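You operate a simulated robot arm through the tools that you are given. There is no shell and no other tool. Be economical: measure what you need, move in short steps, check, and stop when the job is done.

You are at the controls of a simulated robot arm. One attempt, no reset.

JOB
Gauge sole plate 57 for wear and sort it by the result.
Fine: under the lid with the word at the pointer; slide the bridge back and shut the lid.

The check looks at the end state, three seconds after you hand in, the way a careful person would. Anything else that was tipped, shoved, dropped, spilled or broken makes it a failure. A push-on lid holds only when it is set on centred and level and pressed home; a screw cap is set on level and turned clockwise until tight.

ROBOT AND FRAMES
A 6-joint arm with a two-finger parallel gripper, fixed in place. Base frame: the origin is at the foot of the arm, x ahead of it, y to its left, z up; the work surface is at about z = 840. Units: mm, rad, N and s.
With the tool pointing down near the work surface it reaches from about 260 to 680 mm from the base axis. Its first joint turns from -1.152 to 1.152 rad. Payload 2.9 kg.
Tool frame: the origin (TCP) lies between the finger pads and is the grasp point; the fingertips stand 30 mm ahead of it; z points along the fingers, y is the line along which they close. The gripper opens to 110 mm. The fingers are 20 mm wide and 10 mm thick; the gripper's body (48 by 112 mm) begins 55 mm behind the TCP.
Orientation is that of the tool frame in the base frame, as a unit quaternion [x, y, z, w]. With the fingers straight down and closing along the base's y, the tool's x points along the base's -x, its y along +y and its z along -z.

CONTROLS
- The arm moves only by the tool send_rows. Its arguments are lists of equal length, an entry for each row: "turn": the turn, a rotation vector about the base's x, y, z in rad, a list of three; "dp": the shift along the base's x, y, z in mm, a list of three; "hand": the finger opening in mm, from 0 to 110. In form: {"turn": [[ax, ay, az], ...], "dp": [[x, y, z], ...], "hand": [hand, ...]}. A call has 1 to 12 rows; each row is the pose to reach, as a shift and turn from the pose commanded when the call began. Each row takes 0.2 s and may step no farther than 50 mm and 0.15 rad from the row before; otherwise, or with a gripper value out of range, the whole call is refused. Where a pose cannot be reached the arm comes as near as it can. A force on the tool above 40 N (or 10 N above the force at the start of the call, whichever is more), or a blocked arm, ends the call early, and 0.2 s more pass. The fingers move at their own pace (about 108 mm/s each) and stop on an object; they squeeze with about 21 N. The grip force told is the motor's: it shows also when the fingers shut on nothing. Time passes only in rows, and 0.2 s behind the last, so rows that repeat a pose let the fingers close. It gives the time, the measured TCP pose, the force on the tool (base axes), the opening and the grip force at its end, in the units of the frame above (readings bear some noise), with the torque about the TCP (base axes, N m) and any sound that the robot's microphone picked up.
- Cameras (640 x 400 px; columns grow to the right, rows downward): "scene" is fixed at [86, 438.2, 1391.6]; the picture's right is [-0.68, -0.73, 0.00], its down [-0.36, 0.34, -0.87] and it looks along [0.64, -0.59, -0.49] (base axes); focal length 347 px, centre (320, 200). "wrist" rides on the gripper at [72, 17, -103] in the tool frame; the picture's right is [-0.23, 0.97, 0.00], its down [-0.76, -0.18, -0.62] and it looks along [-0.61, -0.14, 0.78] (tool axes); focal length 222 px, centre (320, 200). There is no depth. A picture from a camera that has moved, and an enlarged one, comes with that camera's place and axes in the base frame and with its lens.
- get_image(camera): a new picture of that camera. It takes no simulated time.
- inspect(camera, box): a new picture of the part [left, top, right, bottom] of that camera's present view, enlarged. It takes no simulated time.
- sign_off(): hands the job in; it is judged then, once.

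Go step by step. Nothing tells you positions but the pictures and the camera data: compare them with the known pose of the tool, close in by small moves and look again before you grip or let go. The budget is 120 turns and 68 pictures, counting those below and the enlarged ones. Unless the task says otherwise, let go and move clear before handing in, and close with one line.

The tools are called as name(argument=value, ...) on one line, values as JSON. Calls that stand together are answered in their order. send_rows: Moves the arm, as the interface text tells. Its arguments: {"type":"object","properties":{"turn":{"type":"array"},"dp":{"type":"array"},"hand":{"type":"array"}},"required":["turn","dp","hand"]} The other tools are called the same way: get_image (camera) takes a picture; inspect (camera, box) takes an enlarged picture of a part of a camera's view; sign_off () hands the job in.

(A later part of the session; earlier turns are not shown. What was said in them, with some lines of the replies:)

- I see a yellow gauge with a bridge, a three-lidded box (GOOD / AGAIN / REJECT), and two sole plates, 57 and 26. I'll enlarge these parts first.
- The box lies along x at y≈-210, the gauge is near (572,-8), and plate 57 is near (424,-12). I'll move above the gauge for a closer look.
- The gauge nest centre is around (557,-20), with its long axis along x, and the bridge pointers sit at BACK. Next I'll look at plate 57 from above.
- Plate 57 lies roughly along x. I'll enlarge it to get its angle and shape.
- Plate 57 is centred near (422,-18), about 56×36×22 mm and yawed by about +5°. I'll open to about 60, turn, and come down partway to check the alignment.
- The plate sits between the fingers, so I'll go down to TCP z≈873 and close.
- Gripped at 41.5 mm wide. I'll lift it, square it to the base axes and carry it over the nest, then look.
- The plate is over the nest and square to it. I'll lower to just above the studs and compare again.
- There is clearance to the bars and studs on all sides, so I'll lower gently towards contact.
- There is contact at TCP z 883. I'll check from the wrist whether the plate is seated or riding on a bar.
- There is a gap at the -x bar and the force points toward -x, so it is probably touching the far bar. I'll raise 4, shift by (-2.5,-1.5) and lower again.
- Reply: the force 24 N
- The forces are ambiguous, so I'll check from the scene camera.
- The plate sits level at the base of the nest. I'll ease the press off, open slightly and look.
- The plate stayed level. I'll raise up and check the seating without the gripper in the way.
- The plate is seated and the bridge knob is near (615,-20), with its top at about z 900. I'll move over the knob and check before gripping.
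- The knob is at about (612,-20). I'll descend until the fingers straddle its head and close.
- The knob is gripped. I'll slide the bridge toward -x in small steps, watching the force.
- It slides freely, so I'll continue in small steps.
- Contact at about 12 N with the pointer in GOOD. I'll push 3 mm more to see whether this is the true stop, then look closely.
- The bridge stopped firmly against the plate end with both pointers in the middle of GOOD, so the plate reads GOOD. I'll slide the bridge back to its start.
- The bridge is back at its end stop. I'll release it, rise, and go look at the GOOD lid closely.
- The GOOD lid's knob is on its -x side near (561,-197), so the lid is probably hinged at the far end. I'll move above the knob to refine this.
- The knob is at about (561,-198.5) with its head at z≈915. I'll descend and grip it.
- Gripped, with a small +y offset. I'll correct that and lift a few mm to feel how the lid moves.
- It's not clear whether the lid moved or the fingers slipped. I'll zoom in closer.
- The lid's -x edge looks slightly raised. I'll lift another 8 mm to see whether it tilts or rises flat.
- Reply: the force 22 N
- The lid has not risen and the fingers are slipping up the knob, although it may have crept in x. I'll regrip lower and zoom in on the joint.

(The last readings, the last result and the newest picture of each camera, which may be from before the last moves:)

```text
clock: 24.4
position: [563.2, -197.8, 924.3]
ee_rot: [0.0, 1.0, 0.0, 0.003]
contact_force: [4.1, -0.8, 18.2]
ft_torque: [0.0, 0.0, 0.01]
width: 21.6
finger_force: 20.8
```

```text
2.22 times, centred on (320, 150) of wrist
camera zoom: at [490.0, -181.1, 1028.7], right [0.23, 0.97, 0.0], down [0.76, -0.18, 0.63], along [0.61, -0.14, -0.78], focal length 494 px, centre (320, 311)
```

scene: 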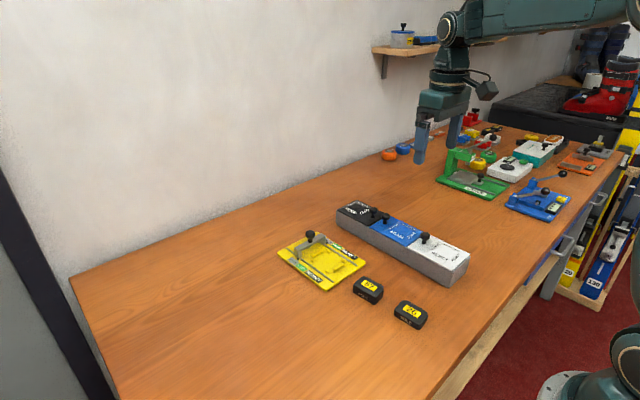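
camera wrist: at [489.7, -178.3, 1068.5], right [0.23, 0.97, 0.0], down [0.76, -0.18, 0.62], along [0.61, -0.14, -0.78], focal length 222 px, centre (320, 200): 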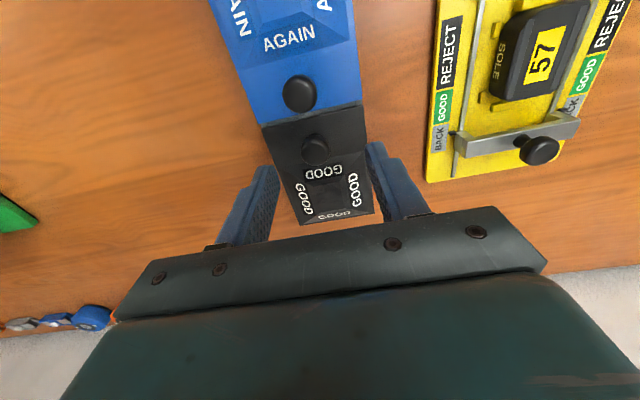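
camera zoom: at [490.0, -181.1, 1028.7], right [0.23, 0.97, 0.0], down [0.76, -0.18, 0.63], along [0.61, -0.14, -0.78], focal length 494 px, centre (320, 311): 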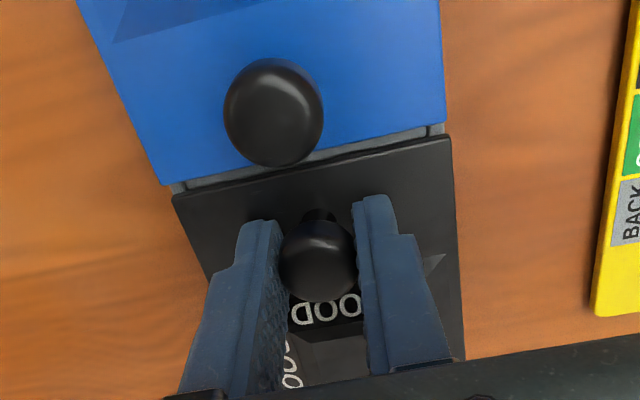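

The fingertips touch the lid surface at z≈894. I'll ease up 3 mm, then test a gentle +x slide.

send_rows(turn=[[0, 0, 0], [0, 0, 0], [0, 0, 0], [0, 0, 0]], dp=[[0, 0, 4], [2, 0, 4], [4, 0, 4], [4, 0, 4]], hand=[15, 15, 15, 15])

inspect(camera="wrist", box=[220, 60, 420, 240])

```text
clock: 25.4
position: [563.1, -197.0, 925.1]
ee_rot: [0.002, 1.0, 0.002, -0.005]
contact_force: [-12.0, 1.6, -0.2]
ft_torque: [0.01, 0.31, 0.01]
width: 21.5
finger_force: 21.1
```

```text
2.22 times, centred on (320, 150) of wrist
camera zoom: at [491.7, -181.3, 1030.0], right [0.23, 0.97, 0.0], down [0.77, -0.18, 0.62], along [0.6, -0.14, -0.79], focal length 494 px, centre (320, 311)
```

zoom: 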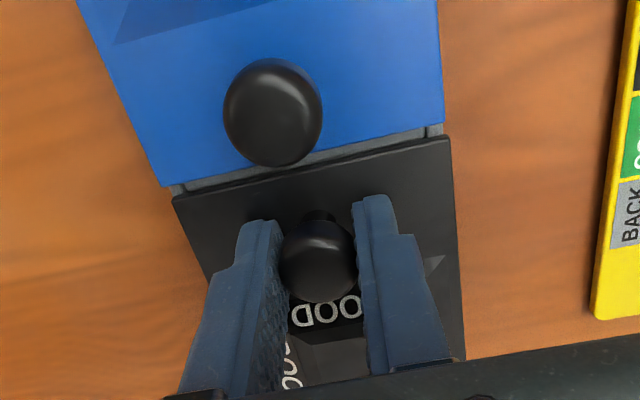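

The lid does not slide in +x. I'll retry the lift in finer stages, reading the forces.

send_rows(turn=[[0, 0, 0], [0, 0, 0], [0, 0, 0]], dp=[[-3, 0, 0], [-3, 0, 3], [-3, 0, 3]], hand=[15, 15, 15])

send_rows(turn=[[0, 0, 0], [0, 0, 0]], dp=[[0, 0, 2], [0, 0, 2]], hand=[15, 15])

send_rows(turn=[[0, 0, 0], [0, 0, 0]], dp=[[0, 0, 2], [0, 0, 2]], hand=[15, 15])

```text
clock: 26.2
position: [562.4, -196.4, 928.9]
ee_rot: [0.0, 1.0, -0.001, -0.001]
contact_force: [4.4, 0.9, 0.3]
ft_torque: [0.02, -0.08, 0.02]
width: 21.8
finger_force: 21.3
```

```text
clock: 26.8
position: [562.1, -195.8, 931.2]
ee_rot: [0.0, 1.0, 0.0, -0.001]
contact_force: [1.1, -0.8, 0.9]
ft_torque: [-0.05, -0.04, -0.02]
width: 21.4
finger_force: 20.8
```

```text
clock: 27.4
position: [563.4, -195.8, 934.3]
ee_rot: [0.0, 1.0, 0.001, -0.002]
contact_force: [-2.0, 0.9, -0.1]
ft_torque: [0.02, 0.09, 0.03]
width: 21.3
finger_force: 21.0
```

Now it rises with almost no force. Let me look.

inspect(camera="scene", box=[330, 185, 410, 240])

```text
7.27 times, centred on (370, 212) of scene
camera zoom: at [86.3, 438.1, 1391.7], right [-0.68, -0.73, 0.0], down [-0.36, 0.34, -0.87], along [0.64, -0.59, -0.49], focal length 2524 px, centre (-44, 109)
```

zoom: 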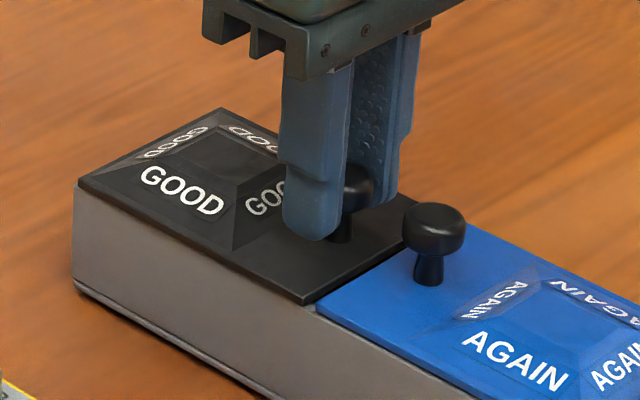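

The knob stayed put, so the fingers are slipping up its side and only catch near the tips, as they did before at 20 N. I'll lift further from here and watch for a pop.

send_rows(turn=[[0, 0, 0], [0, 0, 0], [0, 0, 0]], dp=[[0, 0, 2], [0, 0, 4], [0, 0, 4]], hand=[10, 10, 10])

send_rows(turn=[[0, 0, 0], [0, 0, 0]], dp=[[0, 0, 2], [0, 0, 2]], hand=[10, 10])

inspect(camera="scene", box=[330, 185, 410, 240])

```text
clock: 28.2
position: [561.9, -195.6, 939.0]
ee_rot: [0.0, 1.0, 0.0, 0.0]
contact_force: [-0.4, -1.0, -15.3]
ft_torque: [0.01, 0.2, -0.01]
width: 21.4
finger_force: 21.3
```

```text
clock: 28.8
position: [562.7, -195.7, 939.3]
ee_rot: [0.0, 1.0, 0.0, -0.001]
contact_force: [1.7, -0.4, -21.8]
ft_torque: [-0.01, -0.11, 0.02]
width: 21.7
finger_force: 21.2
```

```text
7.27 times, centred on (370, 212) of scene
camera zoom: at [86.4, 438.1, 1391.7], right [-0.68, -0.73, 0.0], down [-0.36, 0.34, -0.87], along [0.64, -0.59, -0.49], focal length 2524 px, centre (-44, 109)
```

zoom: 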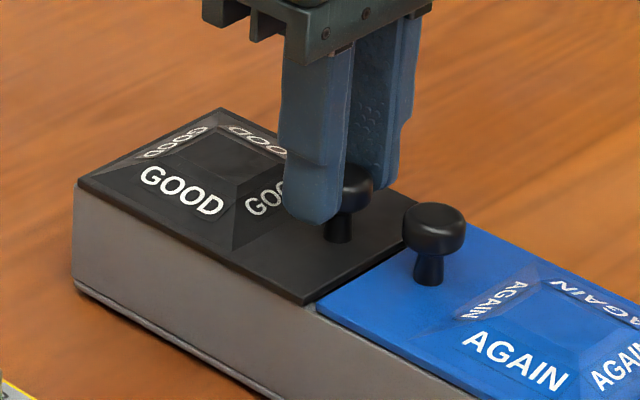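

It is hooked now and the force is growing. I'll pull a bit more.

send_rows(turn=[[0, 0, 0], [0, 0, 0]], dp=[[0, 0, 2], [0, 0, 2]], hand=[10, 10])

send_rows(turn=[[0, 0, 0], [0, 0, 0]], dp=[[0, 0, 2], [0, 0, 2]], hand=[10, 10])

```text
clock: 29.4
position: [563.0, -196.5, 941.2]
ee_rot: [0.0, 1.0, 0.001, -0.001]
contact_force: [1.5, 0.3, -22.7]
ft_torque: [-0.01, 0.0, 0.01]
width: 21.5
finger_force: 21.2
```

```text
clock: 30.0
position: [562.8, -196.3, 946.1]
ee_rot: [0.0, 1.0, 0.0, 0.0]
contact_force: [-3.5, -0.6, -9.8]
ft_torque: [-0.03, 0.32, 0.01]
width: 20.5
finger_force: 20.7
```

The friction grip slips at about 22 N, so plain lifting does not open it. I'll regrip low and test sliding along ±y.

send_rows(turn=[[0, 0, 0], [0, 0, 0], [0, 0, 0], [0, 0, 0], [0, 0, 0]], dp=[[0, 0, -2], [0, 0, -10], [0, 0, -18], [0, 0, -18], [0, 0, -18]], hand=[50, 50, 50, 15, 15])

send_rows(turn=[[0, 0, 0], [0, 0, 0], [0, 0, 0]], dp=[[0, -2, 0], [0, -4, 0], [0, -4, 0]], hand=[15, 15, 15])

send_rows(turn=[[0, 0, 0], [0, 0, 0], [0, 0, 0], [0, 0, 0]], dp=[[0, 3, 0], [0, 6, 0], [0, 8, 0], [0, 8, 0]], hand=[15, 15, 15, 15])

```text
clock: 31.2
position: [562.0, -196.4, 927.4]
ee_rot: [0.0, 1.0, 0.0, 0.001]
contact_force: [-1.1, 0.2, 2.9]
ft_torque: [-0.01, 0.01, 0.02]
width: 21.5
finger_force: 21.1
```

```text
clock: 32.0
position: [562.2, -198.1, 927.2]
ee_rot: [-0.003, 1.0, 0.0, 0.0]
contact_force: [-1.3, 16.9, 6.6]
ft_torque: [0.25, 0.11, 0.06]
width: 21.5
finger_force: 20.8
```

```text
clock: 33.0
position: [562.2, -193.4, 926.2]
ee_rot: [0.001, 1.0, 0.0, 0.0]
contact_force: [1.7, -1.5, 4.4]
ft_torque: [-0.07, -0.47, -0.16]
width: 21.4
finger_force: 21.1
```

It resisted in -y but seems to move freely in +y. Let me look.

inspect(camera="scene", box=[330, 185, 410, 240])

inspect(camera="wrist", box=[220, 60, 420, 240])

```text
7.27 times, centred on (370, 212) of scene
camera zoom: at [85.9, 438.2, 1391.6], right [-0.68, -0.73, 0.0], down [-0.36, 0.34, -0.87], along [0.64, -0.59, -0.49], focal length 2524 px, centre (-44, 109)
```

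zoom: 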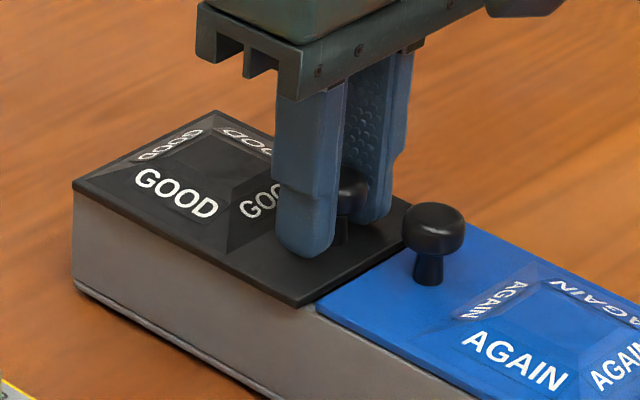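

```text
2.22 times, centred on (320, 150) of wrist
camera zoom: at [489.5, -177.2, 1030.8], right [0.23, 0.97, 0.0], down [0.76, -0.18, 0.62], along [0.61, -0.14, -0.78], focal length 494 px, centre (320, 311)
```

zoom: 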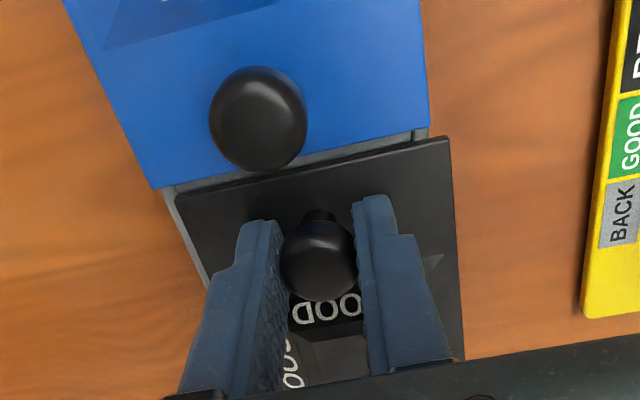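

The lid slides in +y, toward the gauge. I'll slide it on in steps, monitoring the force.

send_rows(turn=[[0, 0, 0], [0, 0, 0], [0, 0, 0], [0, 0, 0], [0, 0, 0], [0, 0, 0]], dp=[[0, 4, 1], [0, 9, 1], [0, 14, 1], [0, 19, 1], [0, 24, 1], [0, 24, 1]], hand=[15, 15, 15, 15, 15, 15])

inspect(camera="scene", box=[320, 180, 420, 250])

```text
clock: 34.4
position: [561.7, -169.9, 926.3]
ee_rot: [0.0, 1.0, 0.0, 0.001]
contact_force: [2.7, -0.3, 2.9]
ft_torque: [0.0, 0.02, 0.0]
width: 21.5
finger_force: 21.0
```

```text
5.71 times, centred on (370, 215) of scene
camera zoom: at [86.0, 438.2, 1391.6], right [-0.68, -0.73, 0.0], down [-0.36, 0.34, -0.87], along [0.64, -0.59, -0.49], focal length 1983 px, centre (34, 114)
```

zoom: 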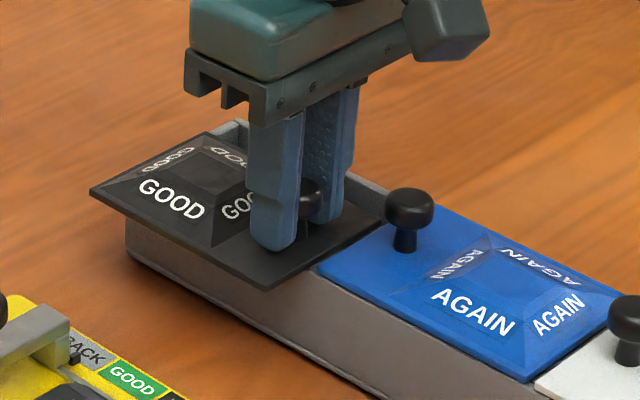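

It is sliding cleanly. I'll continue another 22 mm.

send_rows(turn=[[0, 0, 0], [0, 0, 0], [0, 0, 0], [0, 0, 0], [0, 0, 0], [0, 0, 0]], dp=[[0, 4, 0], [0, 8, 0], [0, 12, 0], [0, 17, 0], [0, 22, 0], [0, 22, 0]], hand=[15, 15, 15, 15, 15, 15])

get_image(camera="wrist")

inspect(camera="scene", box=[320, 180, 420, 250])

```text
clock: 35.8
position: [561.9, -147.2, 926.6]
ee_rot: [0.0, 1.0, 0.0, 0.0]
contact_force: [1.3, -1.0, 4.1]
ft_torque: [-0.03, -0.15, 0.0]
width: 21.4
finger_force: 21.1
```

```text
17 pictures are left
camera wrist: at [489.6, -131.2, 1030.9], right [0.23, 0.97, 0.0], down [0.76, -0.18, 0.62], along [0.61, -0.14, -0.78], focal length 222 px, centre (320, 200)
```

wrist: 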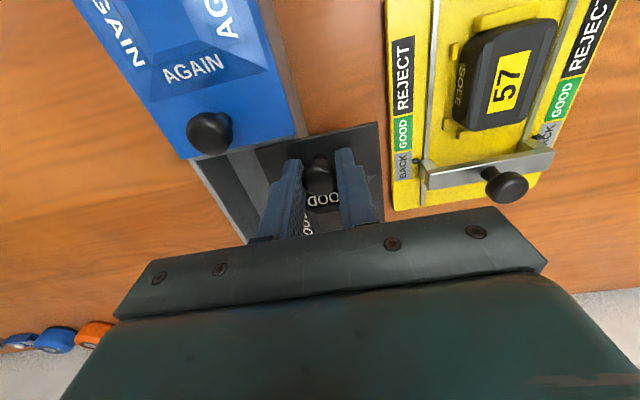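

```text
5.71 times, centred on (370, 215) of scene
camera zoom: at [85.9, 438.2, 1391.6], right [-0.68, -0.73, 0.0], down [-0.36, 0.34, -0.87], along [0.64, -0.59, -0.49], focal length 1983 px, centre (34, 114)
```

zoom: 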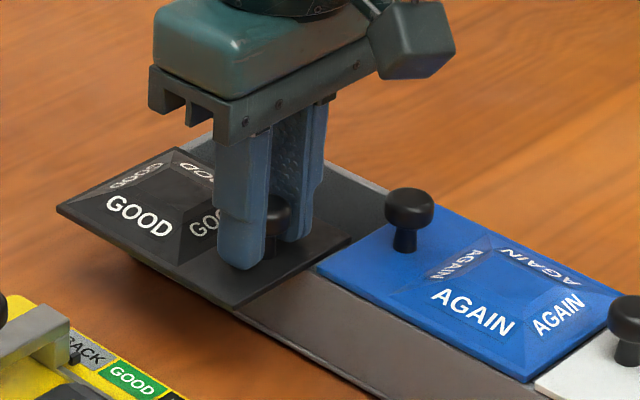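

The opening is about 44 mm so far and I need more. I'll continue sliding until it stops.

send_rows(turn=[[0, 0, 0], [0, 0, 0], [0, 0, 0], [0, 0, 0], [0, 0, 0], [0, 0, 0]], dp=[[0, 4, 0], [0, 8, 0], [0, 12, 0], [0, 16, 0], [0, 20, 0], [0, 20, 0]], hand=[15, 15, 15, 15, 15, 15])

```text
clock: 37.2
position: [560.9, -128.1, 926.8]
ee_rot: [0.0, 1.0, 0.0, 0.0]
contact_force: [1.5, 0.2, 0.6]
ft_torque: [0.0, -0.02, -0.03]
width: 21.2
finger_force: 21.2
```

send_rows(turn=[[0, 0, 0], [0, 0, 0], [0, 0, 0], [0, 0, 0]], dp=[[0, 3, 0], [0, 6, 0], [0, 9, 0], [0, 9, 0]], hand=[15, 15, 15, 15])

inspect(camera="scene", box=[310, 180, 430, 264])

```text
clock: 38.2
position: [562.6, -120.2, 927.0]
ee_rot: [0.002, 1.0, 0.0, 0.001]
contact_force: [1.6, -13.6, -0.1]
ft_torque: [-0.2, -0.12, 0.04]
width: 21.4
finger_force: 22.0
```

```text
4.76 times, centred on (370, 222) of scene
camera zoom: at [86.1, 437.9, 1391.8], right [-0.68, -0.73, 0.0], down [-0.36, 0.34, -0.87], along [0.64, -0.59, -0.49], focal length 1652 px, centre (82, 95)
```

zoom: 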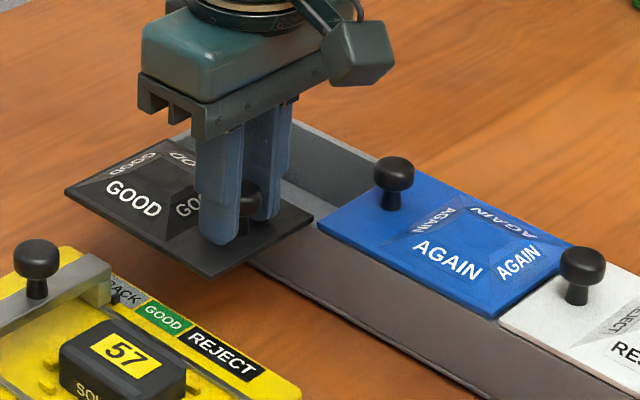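

The lid hit its end stop and the bin is fully open. I'll ease off, release, and rise over to the plate.

send_rows(turn=[[0, 0, 0], [0, 0, 0], [0, 0, 0], [0, 0, 0], [0, 0, 0], [0, 0, 0], [0, 0, 0]], dp=[[0, -2.5, 0], [0, -2.5, 0], [0, -2.5, 0], [0, -2.5, 40], [0, 30, 60], [-5, 75, 60], [-10, 98, 45]], hand=[15, 50, 50, 50, 60, 60, 60])

get_image(camera="wrist")

get_image(camera="scene")

```text
clock: 39.8
position: [552.0, -21.1, 972.6]
ee_rot: [0.0, 1.0, 0.0, 0.0]
contact_force: [0.8, 0.4, 0.0]
ft_torque: [-0.02, 0.0, 0.0]
width: 60.0
finger_force: 0.0
```

```text
14 pictures are left
camera wrist: at [479.9, -6.0, 1076.0], right [0.23, 0.97, 0.0], down [0.76, -0.18, 0.62], along [0.61, -0.14, -0.78], focal length 222 px, centre (320, 200)
```

wrist: 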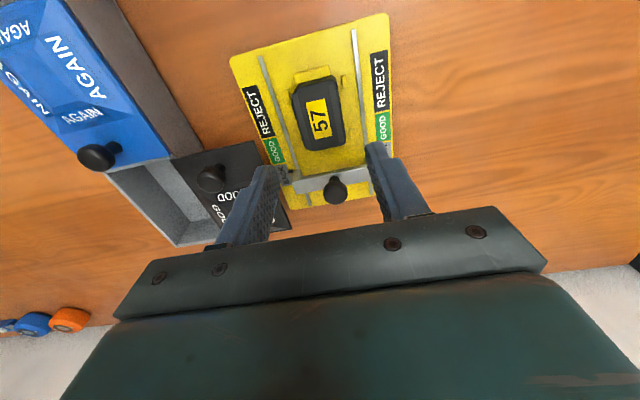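

```text
13 pictures are left
```

scene: 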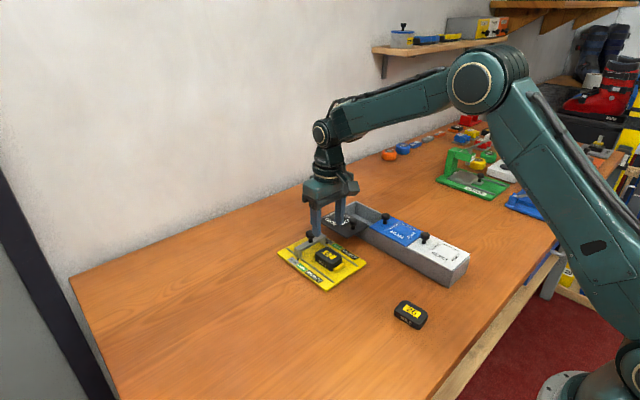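

The lid stays open and captive. The plate is at about (547,-21.5), so I'll descend and grip it.

send_rows(turn=[[0, 0, 0], [0, 0, 0], [0, 0, 0], [0, 0, 0], [0, 0, 0], [0, 0, 0]], dp=[[-4, 0, -40], [-4, 0, -75], [-4, 0, -87], [-4, 0, -87], [-4, 0, -87], [-4, 0, -87]], hand=[56, 56, 54, 30, 20, 20])

inspect(camera="scene", box=[280, 210, 380, 290])

```text
clock: 41.2
position: [548.5, -19.8, 884.9]
ee_rot: [0.0, 1.0, 0.0, 0.001]
contact_force: [-1.7, -1.3, 2.1]
ft_torque: [-0.07, 0.07, -0.03]
width: 41.3
finger_force: 21.1
```

```text
5.00 times, centred on (330, 250) of scene
camera zoom: at [85.9, 438.2, 1391.7], right [-0.68, -0.73, 0.0], down [-0.36, 0.34, -0.87], along [0.64, -0.59, -0.49], focal length 1735 px, centre (270, -50)
```

zoom: 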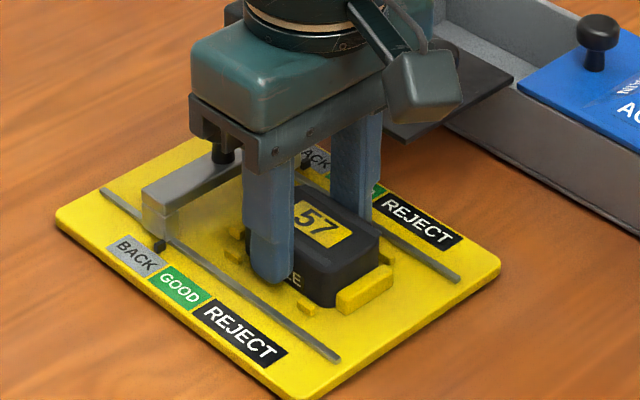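

Gripped at 41.3 mm. I'll lift straight up and carry it over the GOOD bin.

send_rows(turn=[[0, 0, 0], [0, 0, 0], [0, 0, 0], [0, 0, 0], [0, 0, 0], [0, 0, 0], [0, 0, 0], [0, 0, 0]], dp=[[0, 0, 40], [0, 0, 80], [0, -10, 115], [10, -55, 120], [25, -100, 120], [40, -140, 120], [50, -177, 120], [50, -177, 105]], hand=[20, 20, 20, 20, 20, 20, 20, 20])

get_image(camera="wrist")

inspect(camera="scene", box=[310, 160, 430, 260])

```text
clock: 43.0
position: [598.4, -196.0, 990.1]
ee_rot: [0.0, 1.0, 0.001, -0.001]
contact_force: [-0.8, -0.3, -0.4]
ft_torque: [0.0, -0.04, 0.01]
width: 41.5
finger_force: 21.1
```

```text
11 pictures are left
camera wrist: at [524.8, -180.0, 1094.8], right [0.23, 0.97, 0.0], down [0.76, -0.18, 0.62], along [0.61, -0.14, -0.78], focal length 222 px, centre (320, 200)
```

wrist: 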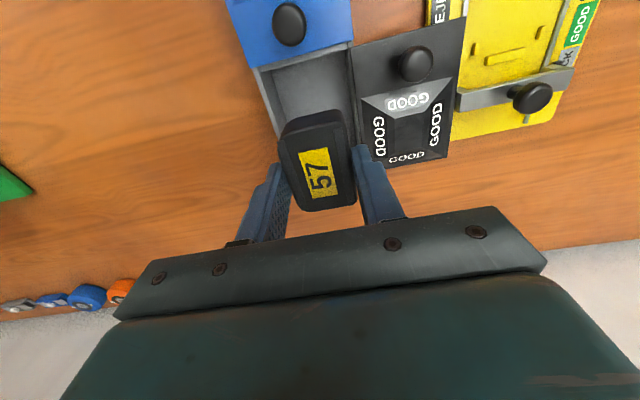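

```text
4.00 times, centred on (370, 210) of scene
camera zoom: at [86.0, 438.2, 1391.6], right [-0.68, -0.73, 0.0], down [-0.36, 0.34, -0.87], along [0.64, -0.59, -0.49], focal length 1388 px, centre (120, 160)
```

zoom: 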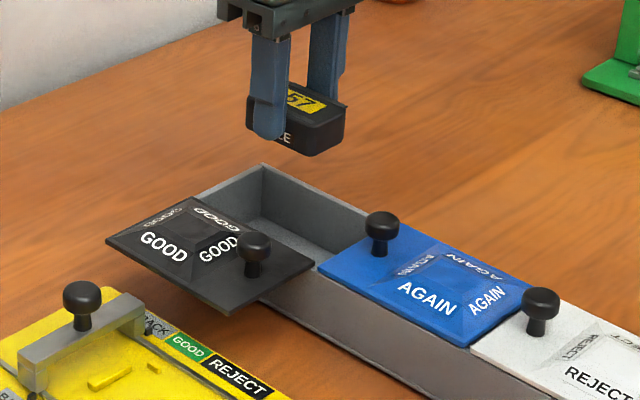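

The bin is centred at about (602,-198). I'll nudge and lower to just above the rim, then check.

send_rows(turn=[[0, 0, 0], [0, 0, 0], [0, 0, 0], [0, 0, 0]], dp=[[2, -1.5, -25], [2, -1.5, -50], [2, -1.5, -62], [2, -1.5, -62]], hand=[20, 20, 20, 20])

inspect(camera="wrist", box=[220, 40, 420, 230])

inspect(camera="scene", box=[325, 175, 405, 235])

```text
clock: 44.0
position: [600.3, -198.3, 928.5]
ee_rot: [0.0, 1.0, 0.0, 0.0]
contact_force: [-0.3, -0.5, -1.2]
ft_torque: [-0.03, -0.01, 0.02]
width: 41.4
finger_force: 21.1
```

```text
2.11 times, centred on (320, 135) of wrist
camera zoom: at [527.1, -182.2, 1032.2], right [0.23, 0.97, 0.0], down [0.76, -0.18, 0.62], along [0.61, -0.14, -0.78], focal length 468 px, centre (320, 337)
```

zoom: 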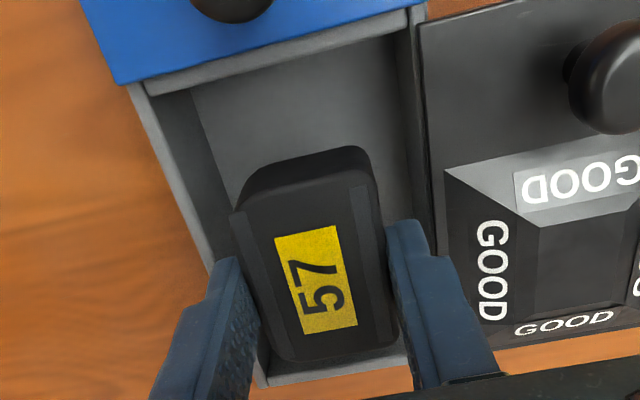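

```text
6.67 times, centred on (365, 205) of scene
camera zoom: at [86.0, 438.2, 1391.6], right [-0.68, -0.73, 0.0], down [-0.36, 0.34, -0.87], along [0.64, -0.59, -0.49], focal length 2314 px, centre (20, 167)
```

zoom: 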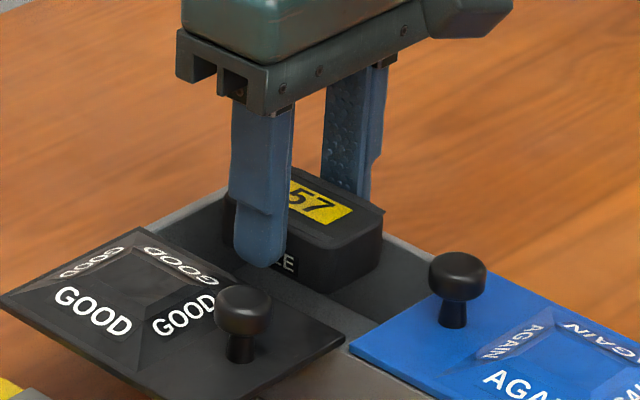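

It's centred with about 6 mm clearance per side. I'll lower into the bin, stopping on contact.

send_rows(turn=[[0, 0, 0], [0, 0, 0], [0, 0, 0], [0, 0, 0], [0, 0, 0]], dp=[[1, 0, -15], [1, 0, -28], [1, 0, -36], [1, 0, -41], [1, 0, -43]], hand=[20, 20, 20, 20, 20])

```text
clock: 45.2
position: [600.8, -198.9, 884.6]
ee_rot: [0.0, 1.0, -0.001, 0.001]
contact_force: [0.5, 0.9, -0.2]
ft_torque: [0.02, 0.03, 0.0]
width: 41.1
finger_force: 20.8
```

send_rows(turn=[[0, 0, 0], [0, 0, 0], [0, 0, 0]], dp=[[0, 0, -2], [0, 0, -4], [0, 0, -4]], hand=[20, 20, 20])

```text
clock: 46.0
position: [601.4, -198.4, 882.9]
ee_rot: [0.0, 1.0, 0.0, 0.001]
contact_force: [-7.8, 3.1, 15.5]
ft_torque: [0.12, 0.29, -0.01]
width: 41.4
finger_force: 21.3
```

It has touched down on the bin floor. I'll open just a little and rise straight out.

send_rows(turn=[[0, 0, 0], [0, 0, 0], [0, 0, 0], [0, 0, 0], [0, 0, 0], [0, 0, 0]], dp=[[0, 0, 2.5], [0, 0, 3], [0, 0, 3], [0, 0, 25], [0, 0, 70], [0, 0, 105]], hand=[47, 48, 48, 48, 48, 60])

get_image(camera="wrist")

inspect(camera="scene", box=[310, 180, 430, 264])

```text
clock: 47.4
position: [602.2, -197.3, 987.6]
ee_rot: [0.001, 1.0, 0.0, 0.0]
contact_force: [0.5, -1.0, -0.8]
ft_torque: [0.0, 0.0, 0.0]
width: 59.7
finger_force: 0.0
```

```text
7 pictures are left
camera wrist: at [529.1, -180.9, 1091.9], right [0.23, 0.97, 0.0], down [0.76, -0.18, 0.62], along [0.61, -0.14, -0.78], focal length 222 px, centre (320, 200)
```

wrist: 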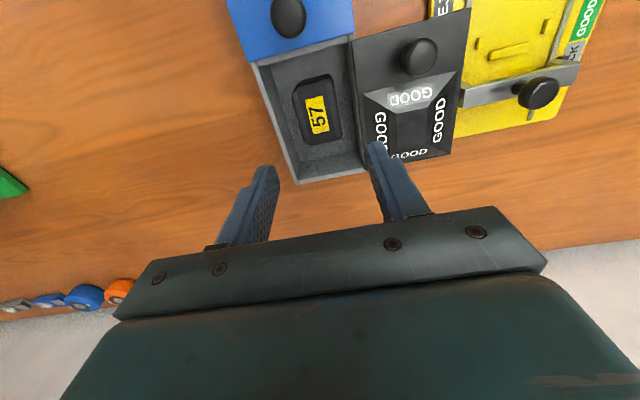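

```text
4.76 times, centred on (370, 222) of scene
camera zoom: at [86.0, 438.2, 1391.6], right [-0.68, -0.73, 0.0], down [-0.36, 0.34, -0.87], along [0.64, -0.59, -0.49], focal length 1652 px, centre (82, 95)
```

zoom: 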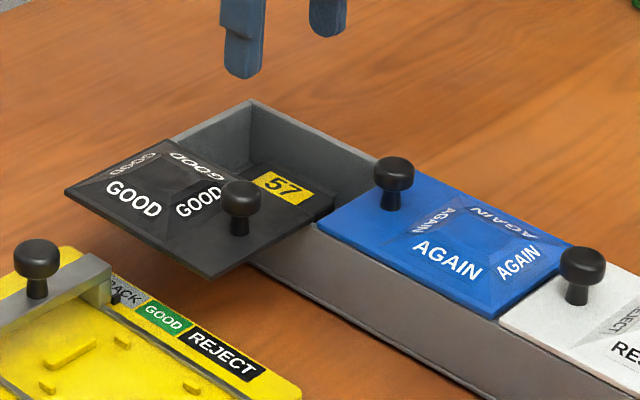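

Plate 57 lies flat in the GOOD bin. I'll go to the lid knob at about (562,-121), grip it, and slide the lid shut.

send_rows(turn=[[0, 0, 0], [0, 0, 0], [0, 0, 0], [0, 0, 0], [0, 0, 0], [0, 0, 0], [0, 0, 0], [0, 0, 0]], dp=[[-20, 38, 0], [-40, 76, 0], [-40, 76, -30], [-40, 76, -60], [-40, 76, -60], [-40, 76, -60], [-40, 76, -60], [-40, 76, -60]], hand=[60, 60, 60, 60, 60, 30, 15, 15])

```text
clock: 49.2
position: [563.6, -122.1, 926.3]
ee_rot: [0.0, 1.0, -0.001, -0.001]
contact_force: [-0.1, 0.3, -0.2]
ft_torque: [0.01, -0.02, 0.02]
width: 21.3
finger_force: 21.3
```

Gripped with no side force. I'll slide in -y in steps.

send_rows(turn=[[0, 0, 0], [0, 0, 0], [0, 0, 0], [0, 0, 0], [0, 0, 0], [0, 0, 0], [0, 0, 0], [0, 0, 0], [0, 0, 0], [0, 0, 0], [0, 0, 0]], dp=[[0, -6, 0], [0, -13, 0], [0, -20, 0], [0, -27, 0], [0, -34, 0], [0, -41, 0], [0, -48, 0], [0, -55, 0], [0, -62, 0], [0, -68, 0], [0, -72, 0]], hand=[15, 15, 15, 15, 15, 15, 15, 15, 15, 15, 15])

send_rows(turn=[[0, 0, 0], [0, 0, 0], [0, 0, 0], [0, 0, 0]], dp=[[0, -2, 0], [0, -4, 0], [0, -6, 0], [0, -6, 0]], hand=[15, 15, 15, 15])

```text
clock: 51.6
position: [564.1, -195.1, 927.2]
ee_rot: [0.0, 1.0, 0.0, 0.001]
contact_force: [9.3, 0.3, 12.5]
ft_torque: [0.08, -0.26, 0.04]
width: 21.0
finger_force: 21.0
```

```text
clock: 52.6
position: [562.0, -198.8, 926.6]
ee_rot: [-0.002, 1.0, 0.001, 0.0]
contact_force: [10.0, 21.9, 20.0]
ft_torque: [0.43, -0.01, -0.06]
width: 21.4
finger_force: 20.9
```

It hit the closed stop at the same place as before. I'll ease off, release, rise and check.

send_rows(turn=[[0, 0, 0], [0, 0, 0], [0, 0, 0], [0, 0, 0], [0, 0, 0], [0, 0, 0]], dp=[[-1, 3, 3], [-1, 3, 3], [-1, 3, 3], [-1, 3, 40], [-1, 3, 85], [-1, 3, 120]], hand=[15, 50, 50, 50, 60, 60])

inspect(camera="scene", box=[310, 180, 430, 264])

get_image(camera="wrist")

```text
clock: 54.0
position: [561.1, -197.9, 1048.0]
ee_rot: [0.0, 1.0, 0.0, 0.0]
contact_force: [0.8, 0.2, -0.9]
ft_torque: [-0.03, -0.04, -0.02]
width: 60.1
finger_force: 0.0
```

```text
4.76 times, centred on (370, 222) of scene
camera zoom: at [85.9, 438.2, 1391.6], right [-0.68, -0.73, 0.0], down [-0.36, 0.34, -0.87], along [0.64, -0.59, -0.49], focal length 1652 px, centre (82, 95)
```

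zoom: 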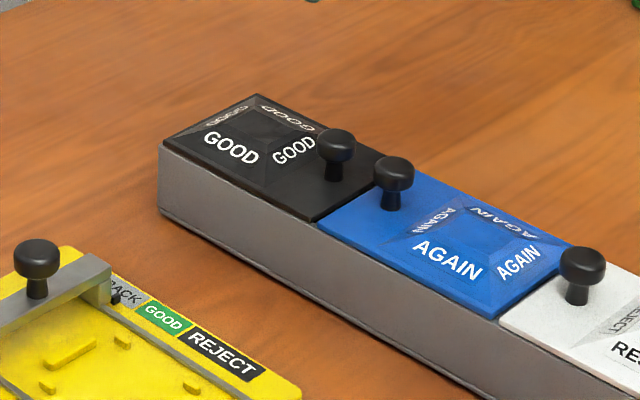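

```text
4 pictures are left
camera wrist: at [487.4, -182.3, 1152.6], right [0.23, 0.97, 0.0], down [0.76, -0.18, 0.62], along [0.61, -0.14, -0.78], focal length 222 px, centre (320, 200)
```

wrist: 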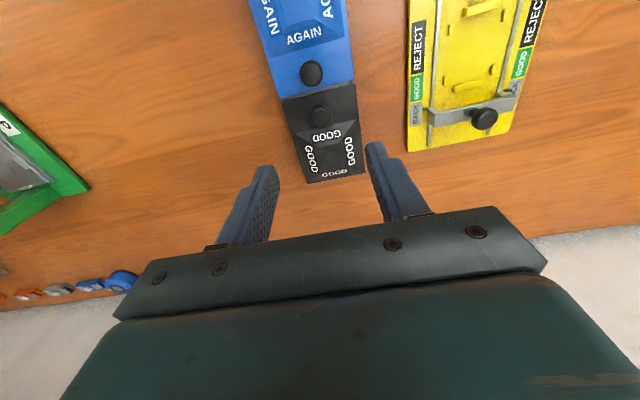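

The GOOD lid is shut flush, the bridge is back at BACK, and the gripper is clear, so I'm handing in.

sign_off()

```text
The job is handed in.
```

Sole plate 57 gauged GOOD and is in the GOOD bin with the lid slid shut, the bridge back at BACK, and the arm clear.
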